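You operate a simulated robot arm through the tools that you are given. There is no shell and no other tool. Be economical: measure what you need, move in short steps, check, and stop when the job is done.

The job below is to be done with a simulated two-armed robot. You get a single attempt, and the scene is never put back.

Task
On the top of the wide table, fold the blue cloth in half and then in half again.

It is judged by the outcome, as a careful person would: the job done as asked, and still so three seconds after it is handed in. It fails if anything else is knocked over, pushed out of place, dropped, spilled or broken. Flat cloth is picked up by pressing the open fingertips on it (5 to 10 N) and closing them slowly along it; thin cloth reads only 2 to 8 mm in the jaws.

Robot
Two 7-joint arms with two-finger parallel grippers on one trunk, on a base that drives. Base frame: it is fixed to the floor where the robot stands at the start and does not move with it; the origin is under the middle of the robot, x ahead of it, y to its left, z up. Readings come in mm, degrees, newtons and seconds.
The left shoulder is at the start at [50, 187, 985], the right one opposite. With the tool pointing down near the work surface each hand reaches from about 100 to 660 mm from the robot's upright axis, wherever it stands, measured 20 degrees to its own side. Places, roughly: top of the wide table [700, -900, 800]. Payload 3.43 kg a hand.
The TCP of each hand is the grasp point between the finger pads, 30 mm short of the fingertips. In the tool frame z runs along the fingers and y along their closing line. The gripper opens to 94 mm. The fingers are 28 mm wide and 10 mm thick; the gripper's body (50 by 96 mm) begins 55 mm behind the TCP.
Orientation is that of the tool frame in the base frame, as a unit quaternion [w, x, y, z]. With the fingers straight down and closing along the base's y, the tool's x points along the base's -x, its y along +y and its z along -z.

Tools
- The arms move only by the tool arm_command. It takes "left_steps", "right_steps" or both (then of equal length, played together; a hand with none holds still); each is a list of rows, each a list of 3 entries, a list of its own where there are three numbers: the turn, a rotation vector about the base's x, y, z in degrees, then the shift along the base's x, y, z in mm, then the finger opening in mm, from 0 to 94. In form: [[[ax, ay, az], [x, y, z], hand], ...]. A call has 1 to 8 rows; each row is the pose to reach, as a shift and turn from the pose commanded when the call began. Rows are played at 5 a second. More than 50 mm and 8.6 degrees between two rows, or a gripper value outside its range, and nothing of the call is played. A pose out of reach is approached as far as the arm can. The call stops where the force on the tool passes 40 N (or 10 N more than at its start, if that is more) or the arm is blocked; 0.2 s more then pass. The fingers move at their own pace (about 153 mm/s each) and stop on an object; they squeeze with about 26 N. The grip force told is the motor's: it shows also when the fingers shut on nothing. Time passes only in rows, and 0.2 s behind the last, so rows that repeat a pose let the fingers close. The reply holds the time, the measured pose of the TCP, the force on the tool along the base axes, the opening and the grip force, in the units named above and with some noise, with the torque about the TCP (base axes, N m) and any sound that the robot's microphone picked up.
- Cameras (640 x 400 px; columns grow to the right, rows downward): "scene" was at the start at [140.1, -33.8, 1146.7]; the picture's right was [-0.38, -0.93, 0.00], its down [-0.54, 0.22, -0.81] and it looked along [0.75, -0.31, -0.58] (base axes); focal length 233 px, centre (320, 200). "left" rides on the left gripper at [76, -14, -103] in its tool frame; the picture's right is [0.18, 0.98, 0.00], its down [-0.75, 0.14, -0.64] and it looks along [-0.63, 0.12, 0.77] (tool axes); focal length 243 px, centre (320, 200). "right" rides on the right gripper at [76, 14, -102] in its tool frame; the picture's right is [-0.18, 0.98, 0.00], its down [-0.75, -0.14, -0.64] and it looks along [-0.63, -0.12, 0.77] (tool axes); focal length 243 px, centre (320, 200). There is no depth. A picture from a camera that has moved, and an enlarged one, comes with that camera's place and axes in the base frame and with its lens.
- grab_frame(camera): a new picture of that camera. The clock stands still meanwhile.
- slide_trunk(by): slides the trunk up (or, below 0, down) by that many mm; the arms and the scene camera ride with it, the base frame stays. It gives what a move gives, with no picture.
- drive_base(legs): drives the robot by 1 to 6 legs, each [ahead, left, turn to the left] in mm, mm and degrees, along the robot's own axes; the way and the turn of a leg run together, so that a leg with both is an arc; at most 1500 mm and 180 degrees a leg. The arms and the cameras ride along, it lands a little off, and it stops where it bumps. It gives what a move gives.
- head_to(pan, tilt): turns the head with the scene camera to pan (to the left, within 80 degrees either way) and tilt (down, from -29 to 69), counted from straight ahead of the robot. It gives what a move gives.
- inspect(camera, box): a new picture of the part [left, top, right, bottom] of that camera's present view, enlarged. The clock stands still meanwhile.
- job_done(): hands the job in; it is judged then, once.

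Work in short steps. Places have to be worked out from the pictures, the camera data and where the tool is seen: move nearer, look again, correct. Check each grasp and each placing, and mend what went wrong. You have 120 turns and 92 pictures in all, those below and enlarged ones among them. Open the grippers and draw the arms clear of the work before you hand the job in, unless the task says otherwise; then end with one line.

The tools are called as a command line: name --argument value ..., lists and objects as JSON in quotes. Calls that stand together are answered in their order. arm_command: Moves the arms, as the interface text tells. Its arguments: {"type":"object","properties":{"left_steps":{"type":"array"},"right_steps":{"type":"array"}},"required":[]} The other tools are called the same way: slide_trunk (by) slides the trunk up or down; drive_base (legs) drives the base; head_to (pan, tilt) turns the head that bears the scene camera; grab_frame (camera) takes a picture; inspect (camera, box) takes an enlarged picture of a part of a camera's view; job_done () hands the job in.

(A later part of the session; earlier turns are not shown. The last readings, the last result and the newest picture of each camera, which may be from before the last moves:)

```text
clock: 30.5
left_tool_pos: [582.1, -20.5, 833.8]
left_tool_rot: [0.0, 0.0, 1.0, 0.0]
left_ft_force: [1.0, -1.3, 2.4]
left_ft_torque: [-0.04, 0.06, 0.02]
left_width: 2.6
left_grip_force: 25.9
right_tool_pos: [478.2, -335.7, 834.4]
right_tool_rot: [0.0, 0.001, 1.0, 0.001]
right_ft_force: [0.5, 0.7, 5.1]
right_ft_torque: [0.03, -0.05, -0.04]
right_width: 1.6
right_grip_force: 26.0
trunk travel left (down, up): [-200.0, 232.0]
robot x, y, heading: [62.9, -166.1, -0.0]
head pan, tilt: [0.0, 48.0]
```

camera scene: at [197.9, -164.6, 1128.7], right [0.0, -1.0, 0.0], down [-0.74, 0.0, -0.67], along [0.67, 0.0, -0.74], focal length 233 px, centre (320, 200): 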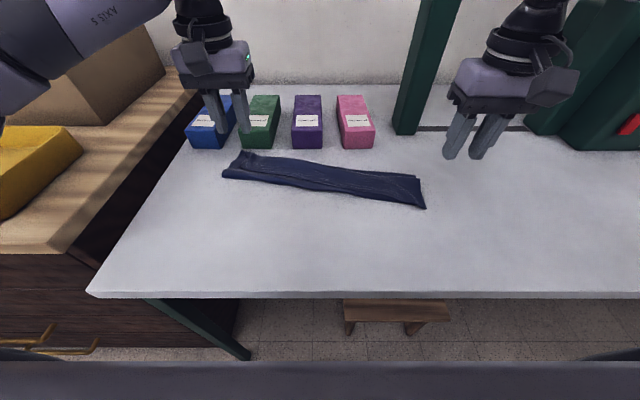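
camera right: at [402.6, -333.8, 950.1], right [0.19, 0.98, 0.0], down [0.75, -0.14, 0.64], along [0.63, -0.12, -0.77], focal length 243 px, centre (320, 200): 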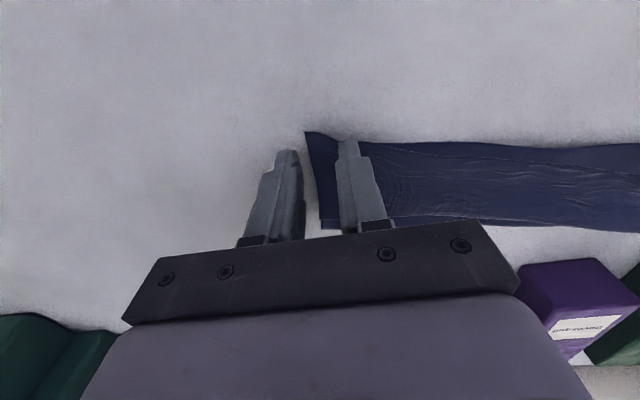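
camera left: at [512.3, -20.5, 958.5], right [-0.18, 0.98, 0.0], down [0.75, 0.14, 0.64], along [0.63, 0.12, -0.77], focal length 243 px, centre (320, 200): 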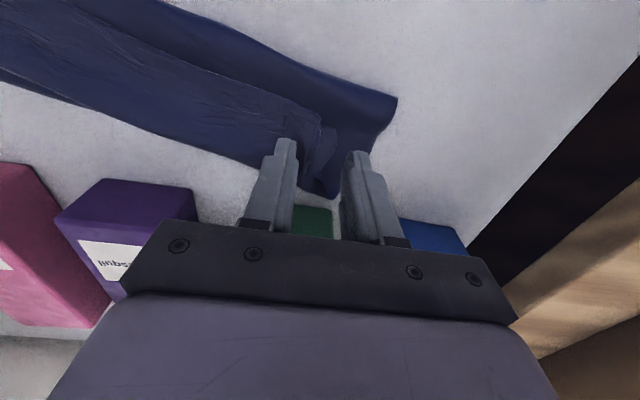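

Left 2.6 mm, right 1.6 mm. I'll lift gently, moving toward the robot, and look.

arm_command --left_steps '[[[0, 0, 0], [0, 0, 20], 0], [[0, 0, 0], [-10, 0, 40], 0], [[0, 0, 0], [-25, 0, 55], 0]]' --right_steps '[[[0, 0, 0], [0, 0, 20], 0], [[0, 0, 0], [-10, 0, 40], 0], [[0, 0, 0], [-25, 0, 55], 0]]'

inspect --camera "scene" --box '[180, 80, 500, 280]'

```text
clock: 31.3
left_tool_pos: [556.8, -19.1, 889.2]
left_tool_rot: [0.0, 0.0, 1.0, 0.001]
left_ft_force: [-0.6, -1.5, -1.2]
left_ft_torque: [-0.04, 0.01, -0.01]
left_width: 2.7
left_grip_force: 26.2
right_tool_pos: [454.0, -335.8, 888.2]
right_tool_rot: [0.002, 0.001, 1.0, 0.0]
right_ft_force: [-0.2, 1.7, 0.6]
right_ft_torque: [0.03, -0.02, 0.01]
right_width: 1.4
right_grip_force: 26.0
trunk travel left (down, up): [-200.0, 232.0]
robot x, y, heading: [60.1, -164.6, 0.3]
head pan, tilt: [0.0, 48.0]
```

```text
2.00 times, centred on (340, 180) of scene
camera zoom: at [197.8, -164.6, 1128.8], right [0.0, -1.0, 0.0], down [-0.74, 0.0, -0.67], along [0.67, 0.0, -0.74], focal length 466 px, centre (280, 240)
```

zoom: 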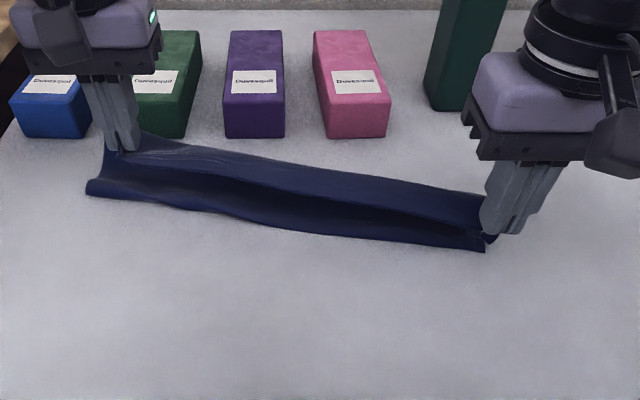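

Good—the free edge is coming off the top. I'll pull it back toward the robot to lay it flat, pulling the left more to also straighten the cloth.

arm_command --left_steps '[[[0, 0, 0], [-20, 0, 20], 0], [[0, 0, 0], [-40, 0, 30], 0], [[0, 0, 0], [-65, 0, 25], 0], [[0, 0, 0], [-90, 0, 10], 0], [[0, 0, 0], [-115, 0, -15], 0], [[0, 0, 0], [-135, 0, -38], 0], [[0, 0, 0], [-150, 0, -47], 0], [[0, 0, 0], [-160, 0, -50], 0]]' --right_steps '[[[0, 0, 0], [-13, 0, 20], 0], [[0, 0, 0], [-26, 0, 30], 0], [[0, 0, 0], [-42, 0, 25], 0], [[0, 0, 0], [-58, 0, 10], 0], [[0, 0, 0], [-74, -2, -15], 0], [[0, 0, 0], [-88, -4, -38], 0], [[0, 0, 0], [-97, -5, -47], 0], [[0, 0, 0], [-104, -5, -50], 0]]'

grab_frame --camera "scene"

```text
clock: 33.1
left_tool_pos: [397.9, -20.3, 839.4]
left_tool_rot: [0.0, -0.001, 1.0, 0.0]
left_ft_force: [0.1, -0.1, 0.7]
left_ft_torque: [0.0, -0.01, 0.01]
left_width: 2.5
left_grip_force: 25.8
right_tool_pos: [350.4, -341.9, 837.4]
right_tool_rot: [0.0, 0.001, 1.0, -0.001]
right_ft_force: [-0.4, 1.1, 1.6]
right_ft_torque: [0.01, -0.01, -0.01]
right_width: 1.9
right_grip_force: 25.4
trunk travel left (down, up): [-200.0, 232.0]
robot x, y, heading: [62.9, -164.8, -0.0]
head pan, tilt: [0.0, 48.0]
```

```text
62 pictures are left
camera scene: at [197.9, -164.6, 1128.9], right [0.0, -1.0, 0.0], down [-0.74, 0.0, -0.67], along [0.67, 0.0, -0.74], focal length 233 px, centre (320, 200)
```

scene: 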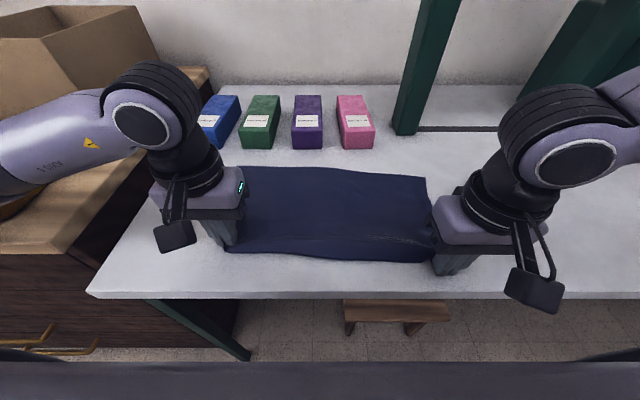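

Flat again and squarer. I'll release, lift straight up, then yaw both hands 90° so the fingers close along x.

arm_command --left_steps '[[[0, 0, 0], [0, 3, -3], 10], [[0, 0, 0], [0, 3, -3], 40], [[0, 0, 0], [0, 3, 10], 40], [[0, 0, 0], [0, 3, 50], 40], [[0, 0, 0], [0, 3, 95], 40]]' --right_steps '[[[0, 0, 0], [0, -3, -2], 10], [[0, 0, 0], [0, -3, -2], 40], [[0, 0, 0], [0, -3, 10], 40], [[0, 0, 0], [0, -3, 50], 40], [[0, 0, 0], [0, -3, 95], 40]]'

arm_command --left_steps '[[[0, 0, -8], [0, 0, 0], 40], [[0, 0, -16], [0, 0, 0], 40], [[0, 0, -24], [0, 0, 0], 40], [[0, 0, -32], [0, 0, 0], 40], [[0, 0, -40], [0, 0, 0], 40], [[0, 0, -48], [0, 0, 0], 40]]' --right_steps '[[[0, 0, 8], [0, 0, 0], 40], [[0, 0, 16], [0, 0, 0], 40], [[0, 0, 24], [0, 0, 0], 40], [[0, 0, 32], [0, 0, 0], 40], [[0, 0, 40], [0, 0, 0], 40], [[0, 0, 48], [0, 0, 0], 40]]'

grab_frame --camera "scene"

```text
clock: 34.3
left_tool_pos: [396.9, -17.5, 934.7]
left_tool_rot: [0.001, 0.0, 1.0, 0.0]
left_ft_force: [-0.2, 0.5, 0.5]
left_ft_torque: [-0.06, -0.02, -0.02]
left_width: 39.9
left_grip_force: 0.0
right_tool_pos: [348.8, -343.6, 932.2]
right_tool_rot: [-0.001, 0.0, 1.0, 0.002]
right_ft_force: [-0.3, 0.9, 0.4]
right_ft_torque: [0.05, 0.0, 0.01]
right_width: 39.9
right_grip_force: 0.0
trunk travel left (down, up): [-200.0, 232.0]
robot x, y, heading: [60.6, -164.2, 0.3]
head pan, tilt: [0.0, 48.0]
```

```text
clock: 35.7
left_tool_pos: [398.7, -17.5, 933.8]
left_tool_rot: [0.0, 0.407, 0.913, 0.0]
left_ft_force: [0.0, 1.0, -0.4]
left_ft_torque: [-0.01, 0.0, 0.0]
left_width: 40.0
left_grip_force: 0.2
right_tool_pos: [349.8, -342.8, 932.5]
right_tool_rot: [0.0, -0.408, 0.913, 0.001]
right_ft_force: [0.5, 0.4, -0.1]
right_ft_torque: [0.03, -0.01, -0.01]
right_width: 39.9
right_grip_force: 0.0
trunk travel left (down, up): [-200.0, 232.0]
robot x, y, heading: [62.5, -165.1, -0.1]
head pan, tilt: [0.0, 48.0]
```

```text
61 pictures are left
camera scene: at [198.0, -164.6, 1128.8], right [0.0, -1.0, 0.0], down [-0.74, 0.0, -0.67], along [0.67, 0.0, -0.74], focal length 233 px, centre (320, 200)
```

scene: 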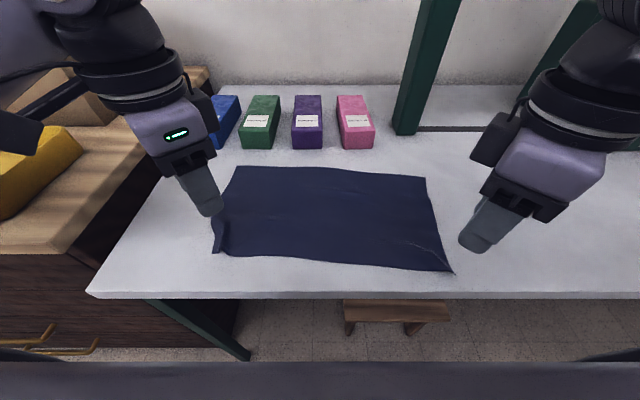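

arm_command --left_steps '[[[0, 0, -8], [0, 0, 0], 40], [[0, 0, -16], [0, 0, 0], 40], [[0, 0, -24], [0, 0, 0], 40], [[0, 0, -32], [0, 0, 0], 40], [[0, 0, -40], [0, 0, 0], 40]]' --right_steps '[[[0, 0, 8], [0, 0, 0], 40], [[0, 0, 16], [0, 0, 0], 40], [[0, 0, 24], [0, 0, 0], 40], [[0, 0, 32], [0, 0, 0], 40], [[0, 0, 40], [0, 0, 0], 40]]'

inspect --camera "scene" --box '[190, 150, 350, 280]'

inspect --camera "scene" --box '[320, 150, 480, 280]'

```text
clock: 36.9
left_tool_pos: [367.8, -32.0, 933.1]
left_tool_rot: [0.0, 0.694, 0.72, 0.0]
left_ft_force: [1.0, 0.2, -0.1]
left_ft_torque: [0.02, 0.01, -0.01]
left_width: 39.9
left_grip_force: 0.1
left hand out of reach, approached as far as the arm can: row 5
right_tool_pos: [312.8, -315.9, 934.3]
right_tool_rot: [0.0, -0.694, 0.72, -0.001]
right_ft_force: [-0.8, 0.4, 0.6]
right_ft_torque: [-0.03, 0.0, 0.01]
right_width: 39.9
right_grip_force: 0.1
right hand out of reach, approached as far as the arm can: row 4, 5
trunk travel left (down, up): [-200.0, 232.0]
robot x, y, heading: [64.4, -161.7, 0.3]
head pan, tilt: [0.0, 48.0]
```

```text
3.08 times, centred on (270, 215) of scene
camera zoom: at [198.0, -164.7, 1128.8], right [0.0, -1.0, 0.0], down [-0.74, 0.0, -0.67], along [0.67, 0.0, -0.74], focal length 718 px, centre (474, 154)
```

zoom: 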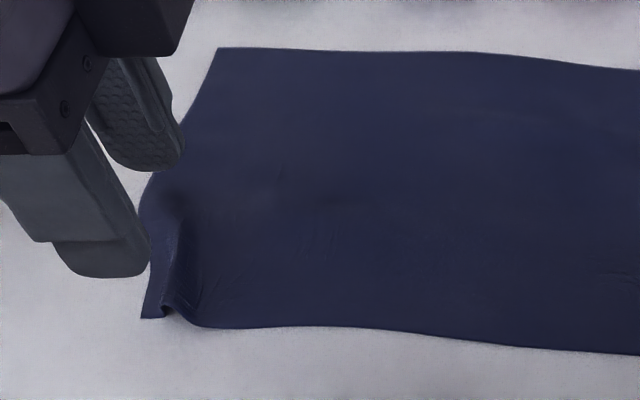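

```text
3.08 times, centred on (400, 215) of scene
camera zoom: at [198.0, -164.7, 1128.8], right [0.0, -1.0, 0.0], down [-0.74, 0.0, -0.67], along [0.67, 0.0, -0.74], focal length 718 px, centre (74, 154)
```

zoom: 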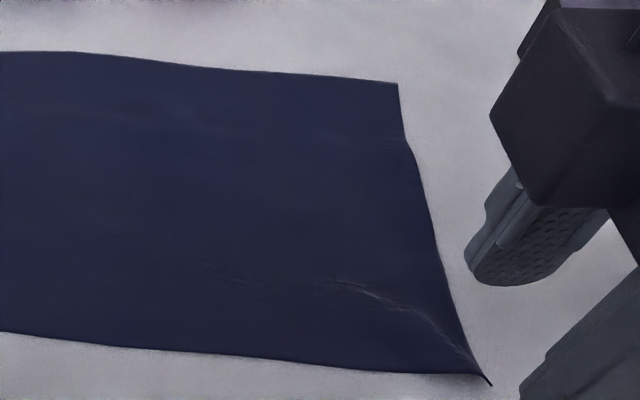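

The outward yaw limits the position near 90°. I'll unwind and try the opposite yaw.

arm_command --left_steps '[[[0, 0, 8], [0, 0, 0], 40], [[0, 0, 16], [5, 0, 0], 40], [[0, 0, 24], [10, 0, 0], 40], [[0, 0, 32], [15, 0, 0], 40], [[0, 0, 40], [20, 0, 0], 40], [[0, 0, 48], [25, 0, 0], 40], [[0, 0, 56], [30, 5, 0], 40], [[0, 0, 64], [35, 10, 0], 40]]' --right_steps '[[[0, 0, -8], [10, 0, 0], 40], [[0, 0, -16], [20, 0, 0], 40], [[0, 0, -24], [30, 0, 0], 40], [[0, 0, -32], [40, 0, 0], 40], [[0, 0, -40], [50, -5, 0], 40], [[0, 0, -48], [60, -10, 0], 40], [[0, 0, -56], [70, -15, 0], 40], [[0, 0, -64], [80, -20, 0], 40]]'

arm_command --left_steps '[[[0, 0, 8], [0, 0, 0], 40], [[0, 0, 16], [0, 0, 0], 40], [[0, 0, 24], [0, 0, 0], 40], [[0, 0, 32], [0, 0, 0], 40], [[0, 0, 40], [0, 0, 0], 40], [[0, 0, 48], [0, 0, 0], 40], [[0, 0, 56], [0, 0, 0], 40], [[0, 0, 64], [0, 0, 0], 40]]' --right_steps '[[[0, 0, -8], [0, 0, 0], 40], [[0, 0, -16], [0, 0, 0], 40], [[0, 0, -24], [0, 0, 0], 40], [[0, 0, -32], [0, 0, 0], 40], [[0, 0, -40], [0, 0, 0], 40], [[0, 0, -48], [0, 0, 0], 40], [[0, 0, -56], [0, 0, 0], 40], [[0, 0, -64], [0, 0, 0], 40]]'

arm_command --left_steps '[[[0, 0, 8], [0, 0, 0], 40], [[0, 0, 16], [0, 0, 0], 40], [[0, 0, 24], [0, 0, 0], 40], [[0, 0, 32], [0, 0, 0], 40], [[0, 0, 40], [0, 0, 0], 40], [[0, 0, 48], [0, 0, 0], 40]]' --right_steps '[[[0, 0, -8], [0, 0, 0], 40], [[0, 0, -16], [0, 0, 0], 40], [[0, 0, -24], [0, 0, 0], 40], [[0, 0, -32], [0, 0, 0], 40], [[0, 0, -40], [0, 0, 0], 40], [[0, 0, -48], [0, 0, 0], 40]]'

```text
clock: 38.7
left_tool_pos: [403.7, -22.0, 931.3]
left_tool_rot: [0.0, 0.207, 0.978, 0.0]
left_ft_force: [0.5, 0.6, 0.8]
left_ft_torque: [0.01, 0.03, 0.02]
left_width: 40.0
left_grip_force: 0.1
right_tool_pos: [392.2, -335.1, 933.4]
right_tool_rot: [0.0, -0.205, 0.979, 0.0]
right_ft_force: [-0.5, 0.2, -0.3]
right_ft_torque: [0.0, 0.0, 0.02]
right_width: 39.8
right_grip_force: 0.1
trunk travel left (down, up): [-200.0, 232.0]
robot x, y, heading: [61.7, -169.7, -0.3]
head pan, tilt: [0.0, 48.0]
```

```text
clock: 40.5
left_tool_pos: [405.3, -23.5, 933.0]
left_tool_rot: [0.0, -0.344, 0.939, 0.001]
left_ft_force: [0.2, 0.9, -0.3]
left_ft_torque: [0.02, 0.02, -0.02]
left_width: 39.9
left_grip_force: 0.1
right_tool_pos: [393.7, -335.4, 934.7]
right_tool_rot: [0.0, 0.343, 0.939, -0.001]
right_ft_force: [-0.1, -0.1, 0.3]
right_ft_torque: [-0.02, -0.01, -0.02]
right_width: 39.8
right_grip_force: 0.0
trunk travel left (down, up): [-200.0, 232.0]
robot x, y, heading: [58.0, -167.1, 0.0]
head pan, tilt: [0.0, 48.0]
```

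```text
clock: 41.9
left_tool_pos: [403.1, -22.3, 932.9]
left_tool_rot: [0.001, -0.695, 0.719, 0.0]
left_ft_force: [-1.3, -0.4, -1.1]
left_ft_torque: [-0.06, 0.0, -0.02]
left_width: 40.0
left_grip_force: 0.0
right_tool_pos: [392.9, -336.7, 935.7]
right_tool_rot: [0.0, 0.696, 0.718, 0.0]
right_ft_force: [-0.8, 0.5, -0.3]
right_ft_torque: [0.04, 0.03, -0.01]
right_width: 40.0
right_grip_force: 0.2
trunk travel left (down, up): [-200.0, 232.0]
robot x, y, heading: [58.9, -160.3, -0.1]
head pan, tilt: [0.0, 48.0]
```

This yaw (88°) works here. I'll test the far-side reach in this orientation at height.

arm_command --left_steps '[[[0, 0, 0], [45, 0, 0], 40], [[0, 0, 0], [90, 0, 0], 40], [[0, 0, 0], [135, 0, 0], 40], [[0, 0, 0], [180, 0, -20], 40]]' --right_steps '[[[0, 0, 0], [40, 0, 0], 40], [[0, 0, 0], [80, 0, 0], 40], [[0, 0, 0], [120, -5, 0], 40], [[0, 0, 0], [155, -10, -20], 40]]'

grab_frame --camera "scene"

```text
clock: 42.9
left_tool_pos: [584.6, -23.6, 913.8]
left_tool_rot: [0.0, -0.694, 0.72, -0.001]
left_ft_force: [-0.6, -0.4, 0.2]
left_ft_torque: [-0.01, 0.01, 0.01]
left_width: 40.0
left_grip_force: 0.0
right_tool_pos: [545.6, -350.9, 913.4]
right_tool_rot: [0.0, 0.695, 0.719, 0.001]
right_ft_force: [0.2, 0.7, 1.0]
right_ft_torque: [0.02, 0.03, 0.0]
right_width: 39.8
right_grip_force: 0.2
right hand out of reach, approached as far as the arm can: row 4
trunk travel left (down, up): [-200.0, 232.0]
robot x, y, heading: [59.1, -167.5, -0.0]
head pan, tilt: [0.0, 48.0]
```

```text
58 pictures are left
camera scene: at [197.9, -164.8, 1128.8], right [0.0, -1.0, 0.0], down [-0.74, 0.0, -0.67], along [0.67, 0.0, -0.74], focal length 233 px, centre (320, 200)
```

scene: 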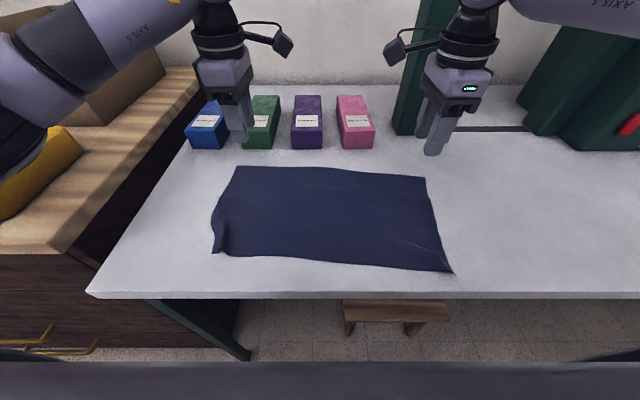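

Right just makes it to x≈546. I'll retract the hands and drive 30 mm closer for margin.

arm_command --left_steps '[[[0, 0, 0], [-45, 0, 5], 40], [[0, 0, 0], [-90, 0, 10], 40], [[0, 0, 0], [-135, 0, 10], 40], [[0, 0, 0], [-180, 0, 10], 40], [[0, 0, 0], [-215, 0, 10], 26]]' --right_steps '[[[0, 0, 0], [-45, 0, 5], 40], [[0, 0, 0], [-90, 3, 10], 40], [[0, 0, 0], [-135, 6, 10], 40], [[0, 0, 0], [-175, 10, 10], 40], [[0, 0, 0], [-202, 13, 10], 26]]'

drive_base --legs '[[30, 0, 0]]'

grab_frame --camera "left"

grab_frame --camera "right"

```text
clock: 44.1
left_tool_pos: [367.1, -23.1, 924.0]
left_tool_rot: [0.0, -0.695, 0.719, 0.0]
left_ft_force: [0.5, -0.7, 0.1]
left_ft_torque: [-0.01, 0.0, 0.02]
left_width: 26.3
left_grip_force: 0.1
right_tool_pos: [341.0, -337.4, 924.5]
right_tool_rot: [0.0, 0.695, 0.719, 0.0]
right_ft_force: [-0.2, 0.8, -0.4]
right_ft_torque: [-0.02, 0.0, 0.02]
right_width: 25.9
right_grip_force: 0.1
trunk travel left (down, up): [-200.0, 232.0]
robot x, y, heading: [59.8, -164.6, 0.1]
head pan, tilt: [0.0, 48.0]
```

```text
clock: 45.0
left_tool_pos: [398.5, -21.5, 922.0]
left_tool_rot: [0.001, -0.694, 0.72, 0.0]
left_ft_force: [-0.5, 0.3, -0.8]
left_ft_torque: [0.01, -0.02, -0.01]
left_width: 26.1
left_grip_force: 0.0
right_tool_pos: [372.3, -336.7, 925.3]
right_tool_rot: [0.0, 0.695, 0.719, 0.0]
right_ft_force: [-0.2, -0.1, 0.6]
right_ft_torque: [0.01, -0.01, -0.05]
right_width: 26.0
right_grip_force: 0.1
trunk travel left (down, up): [-200.0, 232.0]
robot x, y, heading: [89.1, -165.7, 0.0]
head pan, tilt: [0.0, 48.0]
```

```text
57 pictures are left
camera left: at [410.3, -99.6, 1023.3], right [-0.99, -0.15, 0.0], down [-0.12, 0.76, 0.64], along [-0.1, 0.63, -0.77], focal length 243 px, centre (320, 200)
```

left: 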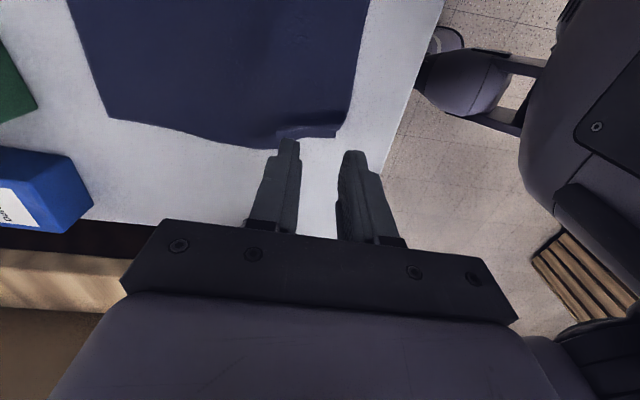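

```text
56 pictures are left
camera right: at [382.7, -259.8, 1027.3], right [0.99, -0.15, 0.0], down [-0.12, -0.76, 0.64], along [-0.1, -0.64, -0.77], focal length 243 px, centre (320, 200)
```

right: 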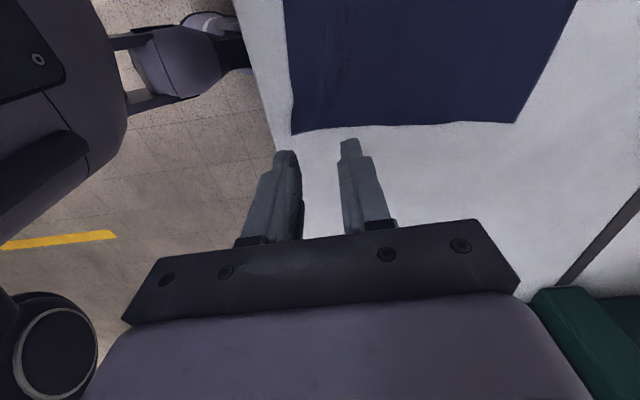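

Near edge x≈378 at the left and ≈344 at the right (at y −338). The left hand is placed well; I'll shift the right 6 mm nearer and descend to just above contact.

arm_command --left_steps '[[[0, 0, 0], [0, 0, -40], 26], [[0, 0, 0], [0, 0, -75], 26], [[0, 0, 0], [0, 0, -86], 26], [[0, 0, 0], [0, 0, -88], 26]]' --right_steps '[[[0, 0, 0], [-6, 0, -40], 26], [[0, 0, 0], [-6, 0, -75], 26], [[0, 0, 0], [-6, 0, -88], 26], [[0, 0, 0], [-6, 0, -90], 26]]'

```text
clock: 46.0
left_tool_pos: [398.9, -23.1, 835.0]
left_tool_rot: [0.001, -0.695, 0.719, 0.0]
left_ft_force: [0.4, -0.3, 0.3]
left_ft_torque: [-0.01, -0.01, -0.01]
left_width: 25.9
left_grip_force: 0.1
right_tool_pos: [366.2, -337.7, 834.4]
right_tool_rot: [0.0, 0.696, 0.718, 0.001]
right_ft_force: [-0.6, 0.0, 0.1]
right_ft_torque: [0.0, 0.02, 0.01]
right_width: 26.1
right_grip_force: 0.1
trunk travel left (down, up): [-200.0, 232.0]
robot x, y, heading: [88.1, -167.9, 0.2]
head pan, tilt: [0.0, 48.0]
```

arm_command --left_steps '[[[0, 0, 0], [0, 0, -2], 26], [[0, 0, 0], [0, 0, -3], 26], [[0, 0, 0], [0, 0, -3], 26]]' --right_steps '[[[0, 0, 0], [0, 0, -2], 26], [[0, 0, 0], [0, 0, -3], 26], [[0, 0, 0], [0, 0, -3], 26]]'

```text
clock: 46.8
left_tool_pos: [397.7, -22.7, 831.2]
left_tool_rot: [0.001, -0.694, 0.72, -0.001]
left_ft_force: [1.0, -1.0, 9.0]
left_ft_torque: [0.06, 0.04, 0.01]
left_width: 25.4
left_grip_force: 0.0
right_tool_pos: [364.8, -337.4, 831.8]
right_tool_rot: [0.0, 0.695, 0.719, 0.0]
right_ft_force: [0.6, 0.3, 2.4]
right_ft_torque: [0.01, -0.03, -0.03]
right_width: 26.4
right_grip_force: 0.0
trunk travel left (down, up): [-200.0, 232.0]
robot x, y, heading: [90.4, -162.7, -0.0]
head pan, tilt: [0.0, 48.0]
```

Left 9 N, right 2.4 N. I'll press the right 1 mm more and close slowly.

arm_command --left_steps '[[[0, 0, 0], [0, 0, 0], 26], [[0, 0, 0], [0, 0, 0], 23], [[0, 0, 0], [0, 0, 0], 19], [[0, 0, 0], [0, 0, 0.3], 15], [[0, 0, 0], [0, 0, 0.5], 11], [[0, 0, 0], [0, 0, 0.7], 7], [[0, 0, 0], [0, 0, 1], 3], [[0, 0, 0], [0, 0, 1], 0]]' --right_steps '[[[0, 0, 0], [0, 0, -1], 26], [[0, 0, 0], [0, 0, -1], 23], [[0, 0, 0], [0, 0, -1], 19], [[0, 0, 0], [0, 0, -0.7], 15], [[0, 0, 0], [0, 0, -0.5], 11], [[0, 0, 0], [0, 0, -0.3], 7], [[0, 0, 0], [0, 0, 0], 3], [[0, 0, 0], [0, 0, 0], 0]]'

grab_frame --camera "left"

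grab_frame --camera "right"

```text
clock: 48.6
left_tool_pos: [398.2, -22.3, 832.5]
left_tool_rot: [0.0, -0.695, 0.719, 0.0]
left_ft_force: [-0.3, -0.2, 7.1]
left_ft_torque: [0.05, 0.05, 0.05]
left_width: 2.1
left_grip_force: 26.0
right_tool_pos: [366.2, -337.0, 831.1]
right_tool_rot: [0.001, 0.695, 0.719, 0.0]
right_ft_force: [-1.1, 0.8, 5.6]
right_ft_torque: [-0.01, -0.04, 0.0]
right_width: 0.0
right_grip_force: 25.6
trunk travel left (down, up): [-200.0, 232.0]
robot x, y, heading: [90.1, -161.9, 0.1]
head pan, tilt: [0.0, 48.0]
```

```text
55 pictures are left
camera left: at [409.6, -99.5, 933.3], right [-0.99, -0.15, 0.0], down [-0.12, 0.76, 0.64], along [-0.1, 0.63, -0.77], focal length 243 px, centre (320, 200)
```

left: 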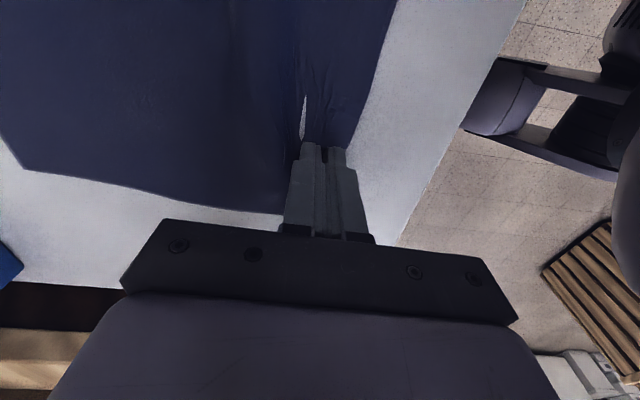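

```text
54 pictures are left
camera right: at [375.9, -259.8, 934.5], right [0.99, -0.15, 0.0], down [-0.12, -0.76, 0.64], along [-0.1, -0.64, -0.77], focal length 243 px, centre (320, 200)
```

right: 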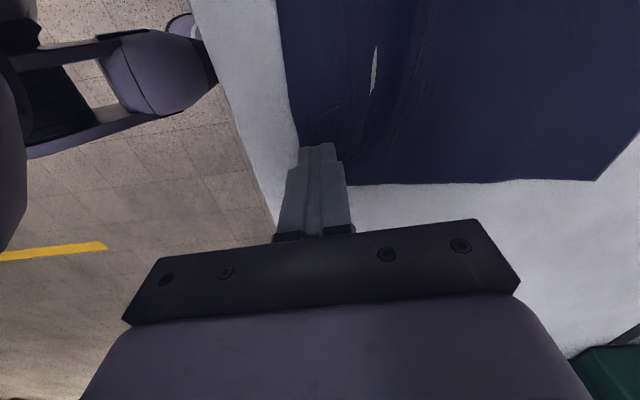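

Left is gripped (2.1 mm), right missed (0.0). Left holds still; I'll retry the right with a firmer press.

arm_command --right_steps '[[[0, 0, 0], [0, 0, 8], 0], [[0, 0, 0], [-2, 3, 12], 28], [[0, 0, 0], [-2, 3, 12], 28], [[0, 0, 0], [-2, 3, 3], 28], [[0, 0, 0], [-2, 3, -0.5], 28], [[0, 0, 0], [-2, 3, -1.5], 28], [[0, 0, 0], [-2, 3, -1.5], 28]]'

grab_frame --camera "right"

```text
clock: 50.2
left_tool_pos: [397.1, -21.6, 831.9]
left_tool_rot: [0.0, -0.695, 0.719, 0.0]
left_ft_force: [0.6, -0.6, 1.1]
left_ft_torque: [0.02, 0.02, -0.04]
left_width: 1.9
left_grip_force: 25.2
right_tool_pos: [362.9, -335.7, 831.6]
right_tool_rot: [0.003, 0.696, 0.718, 0.001]
right_ft_force: [-1.8, -6.1, 29.9]
right_ft_torque: [-0.22, 0.48, 0.08]
right_width: 28.4
right_grip_force: 0.1
trunk travel left (down, up): [-200.0, 232.0]
robot x, y, heading: [87.7, -167.6, 0.0]
head pan, tilt: [0.0, 48.0]
```

```text
53 pictures are left
camera right: at [373.8, -256.7, 934.2], right [0.99, -0.15, 0.01], down [-0.12, -0.76, 0.64], along [-0.09, -0.64, -0.77], focal length 243 px, centre (320, 200)
```

right: 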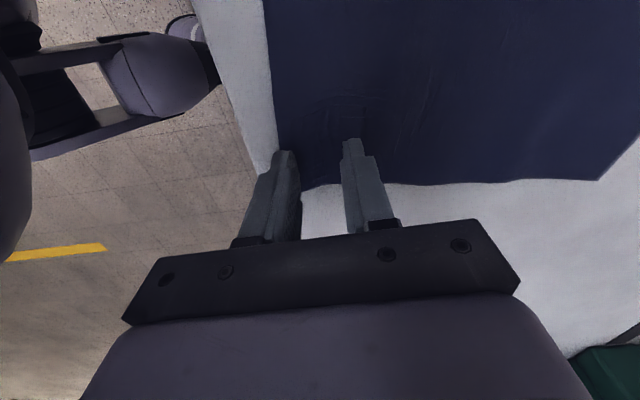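

Too hard (30 N) and the near finger is at the cloth's edge. I'll lift, shift 7 mm onto the cloth, and press lightly.

arm_command --right_steps '[[[0, 0, 0], [0, 0, 6], 26], [[0, 0, 0], [6, 6, 6], 26], [[0, 0, 0], [6, 6, 2], 26], [[0, 0, 0], [6, 6, 1], 26], [[0, 0, 0], [6, 6, 0.8], 26]]'

```text
clock: 51.4
left_tool_pos: [398.5, -24.0, 832.3]
left_tool_rot: [0.001, -0.695, 0.719, 0.001]
left_ft_force: [0.1, 0.6, 2.1]
left_ft_torque: [0.05, 0.03, 0.01]
left_width: 1.7
left_grip_force: 26.1
right_tool_pos: [370.1, -326.7, 831.5]
right_tool_rot: [0.001, 0.695, 0.719, 0.0]
right_ft_force: [-0.5, -2.3, 11.4]
right_ft_torque: [-0.1, 0.18, 0.0]
right_width: 26.3
right_grip_force: 0.0
trunk travel left (down, up): [-200.0, 232.0]
robot x, y, heading: [88.6, -162.2, -0.1]
head pan, tilt: [0.0, 48.0]
```

arm_command --right_steps '[[[0, 0, 0], [0, 0, 0.3], 23], [[0, 0, 0], [0, 0, 0.3], 20], [[0, 0, 0], [0, 0, 0.4], 17], [[0, 0, 0], [0, 0, 0.5], 14], [[0, 0, 0], [0, 0, 0.7], 11], [[0, 0, 0], [0, 0, 0.9], 7], [[0, 0, 0], [0, 0, 1], 3], [[0, 0, 0], [0, 0, 1], 0]]'

grab_frame --camera "right"

```text
clock: 53.2
left_tool_pos: [397.1, -23.3, 831.8]
left_tool_rot: [0.0, -0.695, 0.719, 0.0]
left_ft_force: [-0.9, 0.8, 4.2]
left_ft_torque: [0.05, 0.03, 0.01]
left_width: 1.9
left_grip_force: 25.8
right_tool_pos: [368.6, -329.7, 833.4]
right_tool_rot: [0.0, 0.696, 0.718, -0.001]
right_ft_force: [0.4, 0.1, 0.5]
right_ft_torque: [-0.01, -0.03, -0.01]
right_width: 0.0
right_grip_force: 25.9
trunk travel left (down, up): [-200.0, 232.0]
robot x, y, heading: [87.1, -162.6, -0.0]
head pan, tilt: [0.0, 48.0]
```

```text
52 pictures are left
camera right: at [380.1, -250.9, 934.6], right [0.99, -0.15, 0.0], down [-0.12, -0.76, 0.64], along [-0.1, -0.64, -0.77], focal length 243 px, centre (320, 200)
```

right: 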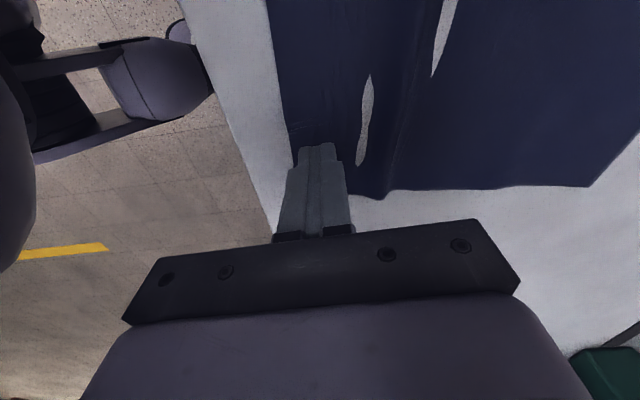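

The right slipped as the press force faded to 0.5 N. I'll retry without rising during the close.

arm_command --right_steps '[[[0, 0, 0], [0, 0, 8], 0], [[0, 0, 0], [2, 0, 10], 28], [[0, 0, 0], [2, 0, 10], 28], [[0, 0, 0], [2, 0, 2], 28], [[0, 0, 0], [2, 0, 0], 28], [[0, 0, 0], [2, 0, -1.5], 28], [[0, 0, 0], [2, 0, -1.5], 28]]'

grab_frame --camera "right"

```text
clock: 54.8
left_tool_pos: [397.5, -22.9, 831.6]
left_tool_rot: [0.0, -0.695, 0.719, 0.0]
left_ft_force: [0.6, -0.2, 1.6]
left_ft_torque: [0.04, 0.02, 0.01]
left_width: 1.9
left_grip_force: 26.1
right_tool_pos: [372.4, -327.9, 831.6]
right_tool_rot: [0.002, 0.695, 0.719, 0.001]
right_ft_force: [-0.5, -4.1, 16.6]
right_ft_torque: [-0.1, 0.29, 0.0]
right_width: 28.2
right_grip_force: 0.3
trunk travel left (down, up): [-200.0, 232.0]
robot x, y, heading: [86.8, -164.2, -0.1]
head pan, tilt: [0.0, 48.0]
```

```text
51 pictures are left
camera right: at [382.5, -250.6, 934.3], right [0.99, -0.15, 0.0], down [-0.12, -0.76, 0.64], along [-0.09, -0.64, -0.77], focal length 243 px, centre (320, 200)
```

right: 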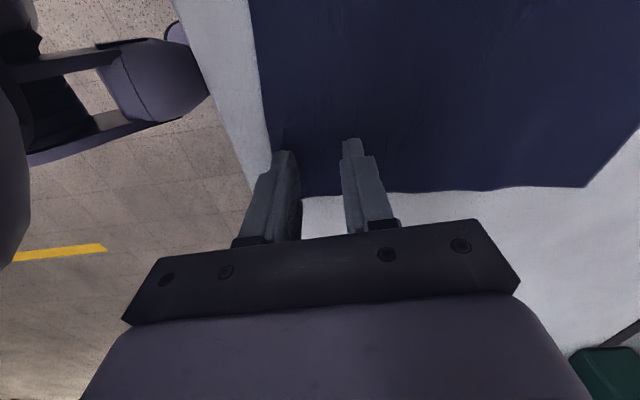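

The torque shows the near finger carries nearly all the press. I'll tilt the right tool ~1.5° about y to level the fingers, and read again.

arm_command --right_steps '[[[0, 1.5, 0], [0, 0, 2], 28], [[0, 1.5, 0], [0, 0, 1], 28], [[0, 1.5, 0], [0, 0, 0.3], 28]]'

```text
clock: 55.6
left_tool_pos: [398.6, -21.3, 831.7]
left_tool_rot: [0.001, -0.695, 0.719, -0.001]
left_ft_force: [0.2, -0.7, 1.2]
left_ft_torque: [0.02, 0.01, -0.04]
left_width: 2.4
left_grip_force: 25.9
right_tool_pos: [371.8, -326.6, 831.7]
right_tool_rot: [-0.008, 0.695, 0.719, -0.007]
right_ft_force: [0.6, -0.8, 16.4]
right_ft_torque: [-0.08, -0.35, -0.02]
right_width: 28.2
right_grip_force: 0.1
trunk travel left (down, up): [-200.0, 232.0]
robot x, y, heading: [89.5, -164.2, -0.1]
head pan, tilt: [0.0, 48.0]
```

arm_command --right_steps '[[[0, -0.7, 0], [0, 0, 0.3], 28], [[0, -0.7, 0], [0, 0, 0.3], 28]]'

```text
clock: 56.2
left_tool_pos: [397.7, -22.6, 831.4]
left_tool_rot: [0.0, -0.695, 0.719, -0.001]
left_ft_force: [0.3, 0.1, 2.2]
left_ft_torque: [0.05, -0.01, 0.02]
left_width: 2.1
left_grip_force: 25.9
right_tool_pos: [372.8, -327.9, 831.2]
right_tool_rot: [-0.003, 0.695, 0.719, -0.005]
right_ft_force: [-0.8, 2.0, 14.1]
right_ft_torque: [0.0, -0.22, 0.02]
right_width: 27.8
right_grip_force: 0.1
trunk travel left (down, up): [-200.0, 232.0]
robot x, y, heading: [91.4, -165.9, 0.0]
head pan, tilt: [0.0, 48.0]
```

Better balanced; I'll tilt back another 0.3° and close slowly at constant height.

arm_command --right_steps '[[[0, -0.4, 0], [0, 0, 0.2], 25], [[0, -0.4, 0], [0, 0, 0.2], 22], [[0, -0.4, 0], [0, 0, 0.2], 18], [[0, -0.4, 0], [0, 0, 0.3], 14], [[0, -0.4, 0], [0, 0, 0.3], 10], [[0, -0.4, 0], [0, 0, 0.4], 6], [[0, -0.4, 0], [0, 0, 0.5], 2], [[0, -0.4, 0], [0, 0, 0.5], 0]]'

grab_frame --camera "right"

```text
clock: 58.0
left_tool_pos: [398.5, -22.6, 832.4]
left_tool_rot: [0.0, -0.694, 0.72, 0.0]
left_ft_force: [-0.2, -0.5, 3.4]
left_ft_torque: [0.04, 0.03, -0.03]
left_width: 2.1
left_grip_force: 26.0
right_tool_pos: [372.2, -328.6, 832.3]
right_tool_rot: [-0.002, 0.695, 0.719, -0.002]
right_ft_force: [-0.9, -0.1, 4.8]
right_ft_torque: [0.05, 0.04, -0.01]
right_width: 1.3
right_grip_force: 25.9
trunk travel left (down, up): [-200.0, 232.0]
robot x, y, heading: [91.5, -164.6, -0.2]
head pan, tilt: [0.0, 48.0]
```

```text
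50 pictures are left
camera right: at [383.0, -250.6, 934.4], right [0.99, -0.15, -0.01], down [-0.11, -0.76, 0.64], along [-0.1, -0.64, -0.77], focal length 243 px, centre (320, 200)
```

right: 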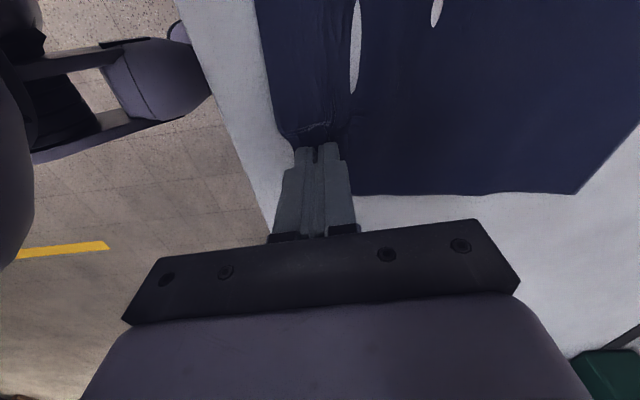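

Right reads 1.3 mm with cloth gathered in the jaws. I'll lift both 40 mm to test.

arm_command --left_steps '[[[0, 0, 0], [3, -1, 12], 0], [[0, 0, 0], [8, -2, 28], 0], [[0, 0, 0], [15, -2, 45], 0]]' --right_steps '[[[0, 0, 0], [3, 1, 12], 0], [[0, 0, 0], [8, 2, 28], 0], [[0, 0, 0], [15, 2, 45], 0]]'

inspect --camera "scene" --box '[160, 100, 480, 300]'

```text
clock: 58.8
left_tool_pos: [412.7, -24.2, 877.9]
left_tool_rot: [0.0, -0.695, 0.719, 0.001]
left_ft_force: [0.0, -0.9, -0.2]
left_ft_torque: [0.0, -0.01, 0.03]
left_width: 2.0
left_grip_force: 25.9
right_tool_pos: [387.4, -325.4, 876.5]
right_tool_rot: [-0.002, 0.694, 0.72, -0.002]
right_ft_force: [-0.7, -0.5, -0.4]
right_ft_torque: [-0.01, 0.02, 0.02]
right_width: 1.0
right_grip_force: 26.1
trunk travel left (down, up): [-200.0, 232.0]
robot x, y, heading: [92.9, -167.3, -0.0]
head pan, tilt: [0.0, 48.0]
```

```text
2.00 times, centred on (320, 200) of scene
camera zoom: at [227.9, -164.6, 1128.7], right [0.0, -1.0, 0.0], down [-0.74, 0.0, -0.67], along [0.67, 0.0, -0.74], focal length 466 px, centre (320, 200)
```

zoom: 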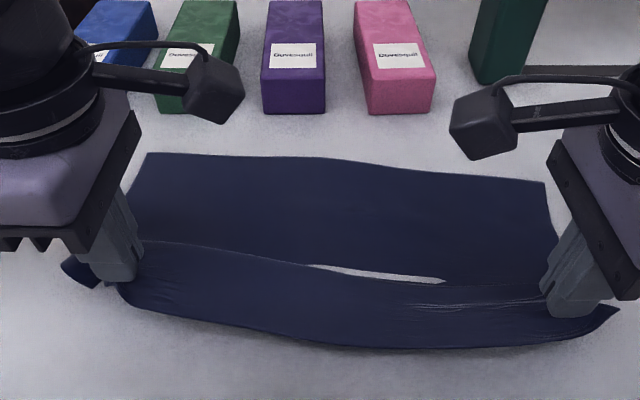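

Both held, with the whole edge lifted. Carrying it over slowly in a higher arc, first half now.

arm_command --left_steps '[[[0, 0, 0], [12, 0, 16], 0], [[0, 0, 0], [26, 0, 32], 0], [[0, 0, 0], [42, 0, 44], 0], [[0, 0, 0], [60, 0, 50], 0], [[0, 0, 0], [78, 0, 52], 0], [[0, 0, 0], [95, 0, 48], 0]]' --right_steps '[[[0, 0, 0], [11, 0, 16], 0], [[0, 0, 0], [24, 0, 32], 0], [[0, 0, 0], [39, 0, 44], 0], [[0, 0, 0], [56, 0, 50], 0], [[0, 0, 0], [73, 0, 52], 0], [[0, 0, 0], [89, 0, 48], 0]]'

inspect --camera "scene" --box '[160, 100, 480, 300]'

```text
clock: 60.2
left_tool_pos: [507.9, -24.6, 924.9]
left_tool_rot: [0.0, -0.695, 0.719, 0.0]
left_ft_force: [-0.2, -0.2, -0.1]
left_ft_torque: [-0.01, 0.02, 0.05]
left_width: 1.8
left_grip_force: 26.2
right_tool_pos: [476.6, -325.9, 925.0]
right_tool_rot: [-0.002, 0.695, 0.719, -0.003]
right_ft_force: [0.8, -0.5, -0.2]
right_ft_torque: [-0.01, 0.02, 0.01]
right_width: 1.2
right_grip_force: 26.2
trunk travel left (down, up): [-200.0, 232.0]
robot x, y, heading: [87.2, -164.2, -0.1]
head pan, tilt: [0.0, 48.0]
```

```text
2.00 times, centred on (320, 200) of scene
camera zoom: at [228.1, -164.6, 1128.8], right [0.0, -1.0, 0.0], down [-0.74, 0.0, -0.67], along [0.67, 0.0, -0.74], focal length 466 px, centre (320, 200)
```

zoom: 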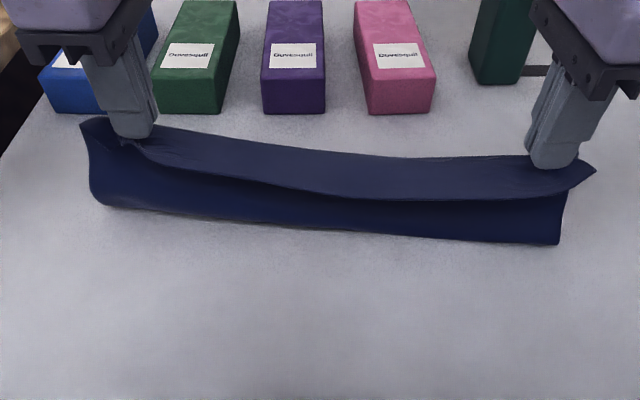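

The fold is forming cleanly. I'll check the bottom layer's far edge from a wrist view before lowering.

grab_frame --camera "left"

grab_frame --camera "right"

```text
47 pictures are left
camera left: at [520.8, -102.0, 1026.7], right [-0.99, -0.15, 0.0], down [-0.11, 0.76, 0.64], along [-0.1, 0.63, -0.77], focal length 243 px, centre (320, 200)
```

left: 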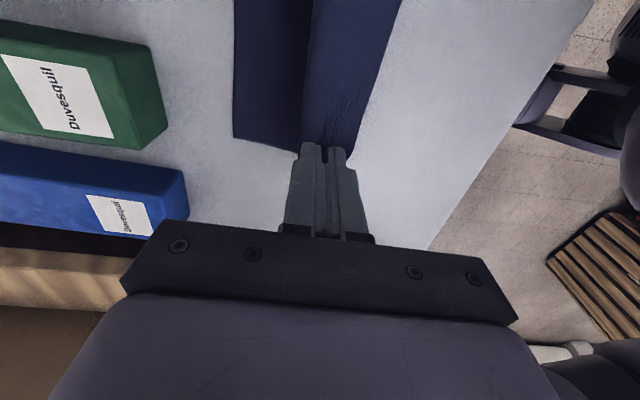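

```text
46 pictures are left
camera right: at [487.6, -249.0, 1027.5], right [0.99, -0.15, -0.01], down [-0.11, -0.76, 0.64], along [-0.1, -0.64, -0.77], focal length 243 px, centre (320, 200)
```

right: 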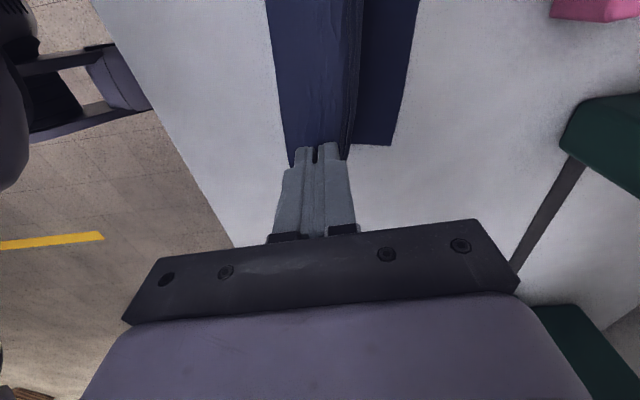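

Bottom edge is unmoved (A≈(588,15), B≈(541,−376)). Lowering along the arc so the pinch lands ~13 mm inside the far edge.

arm_command --left_steps '[[[0, 0, 0], [14, 0, -6], 0], [[0, 0, 0], [28, 0, -17], 0], [[0, 0, 0], [41, 0, -32], 0], [[0, 0, 0], [52, 0, -50], 0], [[0, 0, 0], [60, 0, -68], 0], [[0, 0, 0], [64, 0, -80], 0], [[0, 0, 0], [65, 0, -87], 0], [[0, 0, 0], [65, 0, -88], 0]]' --right_steps '[[[0, 0, 0], [13, 0, -6], 0], [[0, 0, 0], [26, 0, -17], 0], [[0, 0, 0], [38, 0, -32], 0], [[0, 0, 0], [47, 0, -50], 0], [[0, 0, 0], [54, 0, -68], 0], [[0, 0, 0], [57, 0, -80], 0], [[0, 0, 0], [58, 0, -87], 0], [[0, 0, 0], [58, 0, -88], 0]]'

grab_frame --camera "left"

grab_frame --camera "right"

inspect --camera "scene" --box '[160, 100, 480, 300]'

```text
clock: 62.0
left_tool_pos: [574.4, -25.1, 837.1]
left_tool_rot: [0.0, -0.695, 0.719, 0.0]
left_ft_force: [0.3, 0.0, 0.1]
left_ft_torque: [0.0, 0.04, -0.01]
left_width: 2.0
left_grip_force: 25.5
right_tool_pos: [533.5, -325.6, 836.7]
right_tool_rot: [-0.003, 0.696, 0.718, -0.003]
right_ft_force: [0.2, 0.5, -0.5]
right_ft_torque: [0.01, -0.02, -0.01]
right_width: 1.4
right_grip_force: 25.8
trunk travel left (down, up): [-200.0, 232.0]
robot x, y, heading: [89.9, -161.1, 0.1]
head pan, tilt: [0.0, 48.0]
```

```text
45 pictures are left
camera left: at [585.1, -101.8, 938.0], right [-0.99, -0.15, 0.0], down [-0.11, 0.76, 0.64], along [-0.1, 0.63, -0.77], focal length 243 px, centre (320, 200)
```

left: 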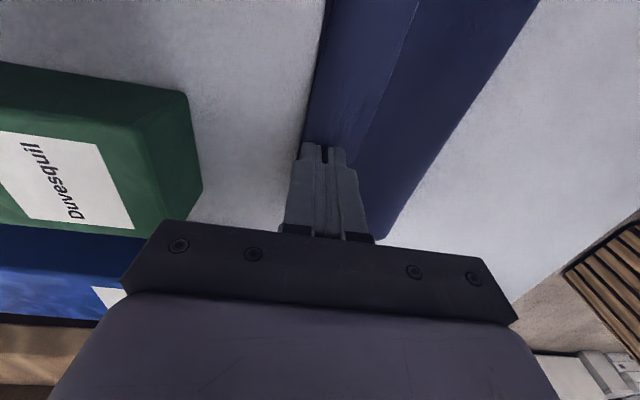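

```text
44 pictures are left
camera right: at [545.2, -248.8, 938.2], right [0.99, -0.15, -0.01], down [-0.11, -0.76, 0.64], along [-0.1, -0.64, -0.77], focal length 243 px, centre (320, 200)
```

right: 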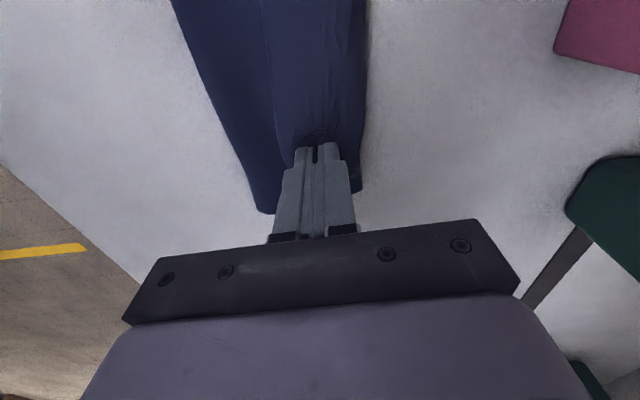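

```text
2.00 times, centred on (320, 200) of scene
camera zoom: at [228.0, -164.6, 1128.7], right [0.0, -1.0, 0.0], down [-0.74, 0.0, -0.67], along [0.67, 0.0, -0.74], focal length 466 px, centre (320, 200)
```

zoom: 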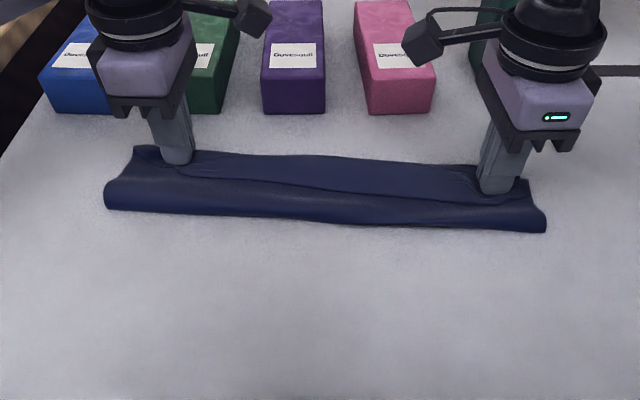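

The fold sits well, with a small tail folded back at the pinch. I'll release gently and lift to see the result.

arm_command --left_steps '[[[0, 0, 0], [0, 0, -2], 0], [[0, 0, 0], [0, 0, -2], 8], [[0, 0, 0], [0, 0, -2], 12], [[0, 0, 0], [0, 0, 10], 12], [[0, 0, 0], [0, 0, 40], 12], [[0, 0, 0], [-20, 20, 85], 12]]' --right_steps '[[[0, 0, 0], [0, 0, -2], 0], [[0, 0, 0], [0, 0, -2], 8], [[0, 0, 0], [0, 0, -2], 12], [[0, 0, 0], [0, 0, 10], 12], [[0, 0, 0], [0, 0, 40], 12], [[0, 0, 0], [-20, -20, 85], 12]]'

inspect --camera "scene" --box '[200, 150, 330, 230]'

inspect --camera "scene" --box '[320, 150, 450, 230]'

```text
refused: row 6 steps farther than a row can; nothing moved
```

```text
4.92 times, centred on (265, 190) of scene
camera zoom: at [228.0, -164.6, 1128.7], right [0.0, -1.0, 0.0], down [-0.74, 0.0, -0.67], along [0.67, 0.0, -0.74], focal length 1148 px, centre (591, 249)
```

zoom: 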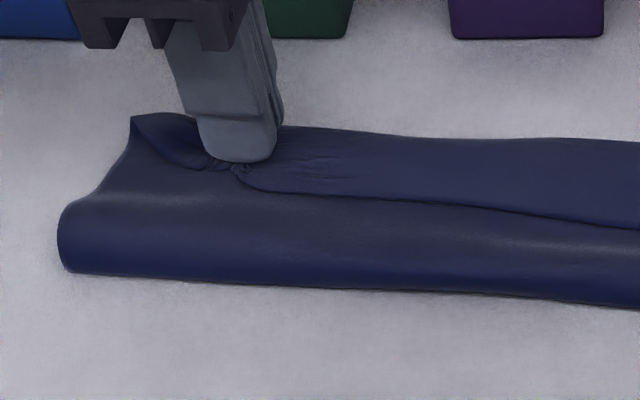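

```text
4.92 times, centred on (385, 190) of scene
camera zoom: at [228.0, -164.6, 1128.7], right [0.0, -1.0, 0.0], down [-0.74, 0.0, -0.67], along [0.67, 0.0, -0.74], focal length 1148 px, centre (0, 249)
```

zoom: 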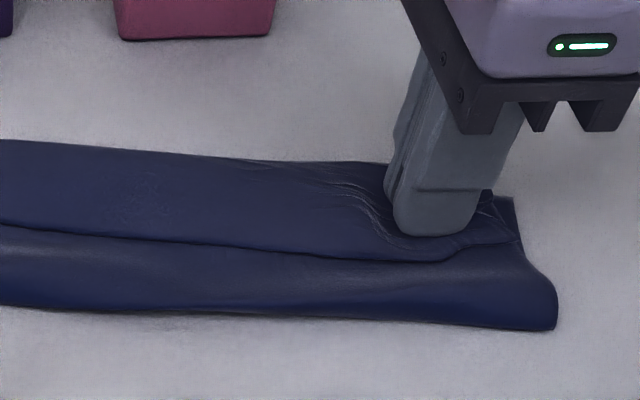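

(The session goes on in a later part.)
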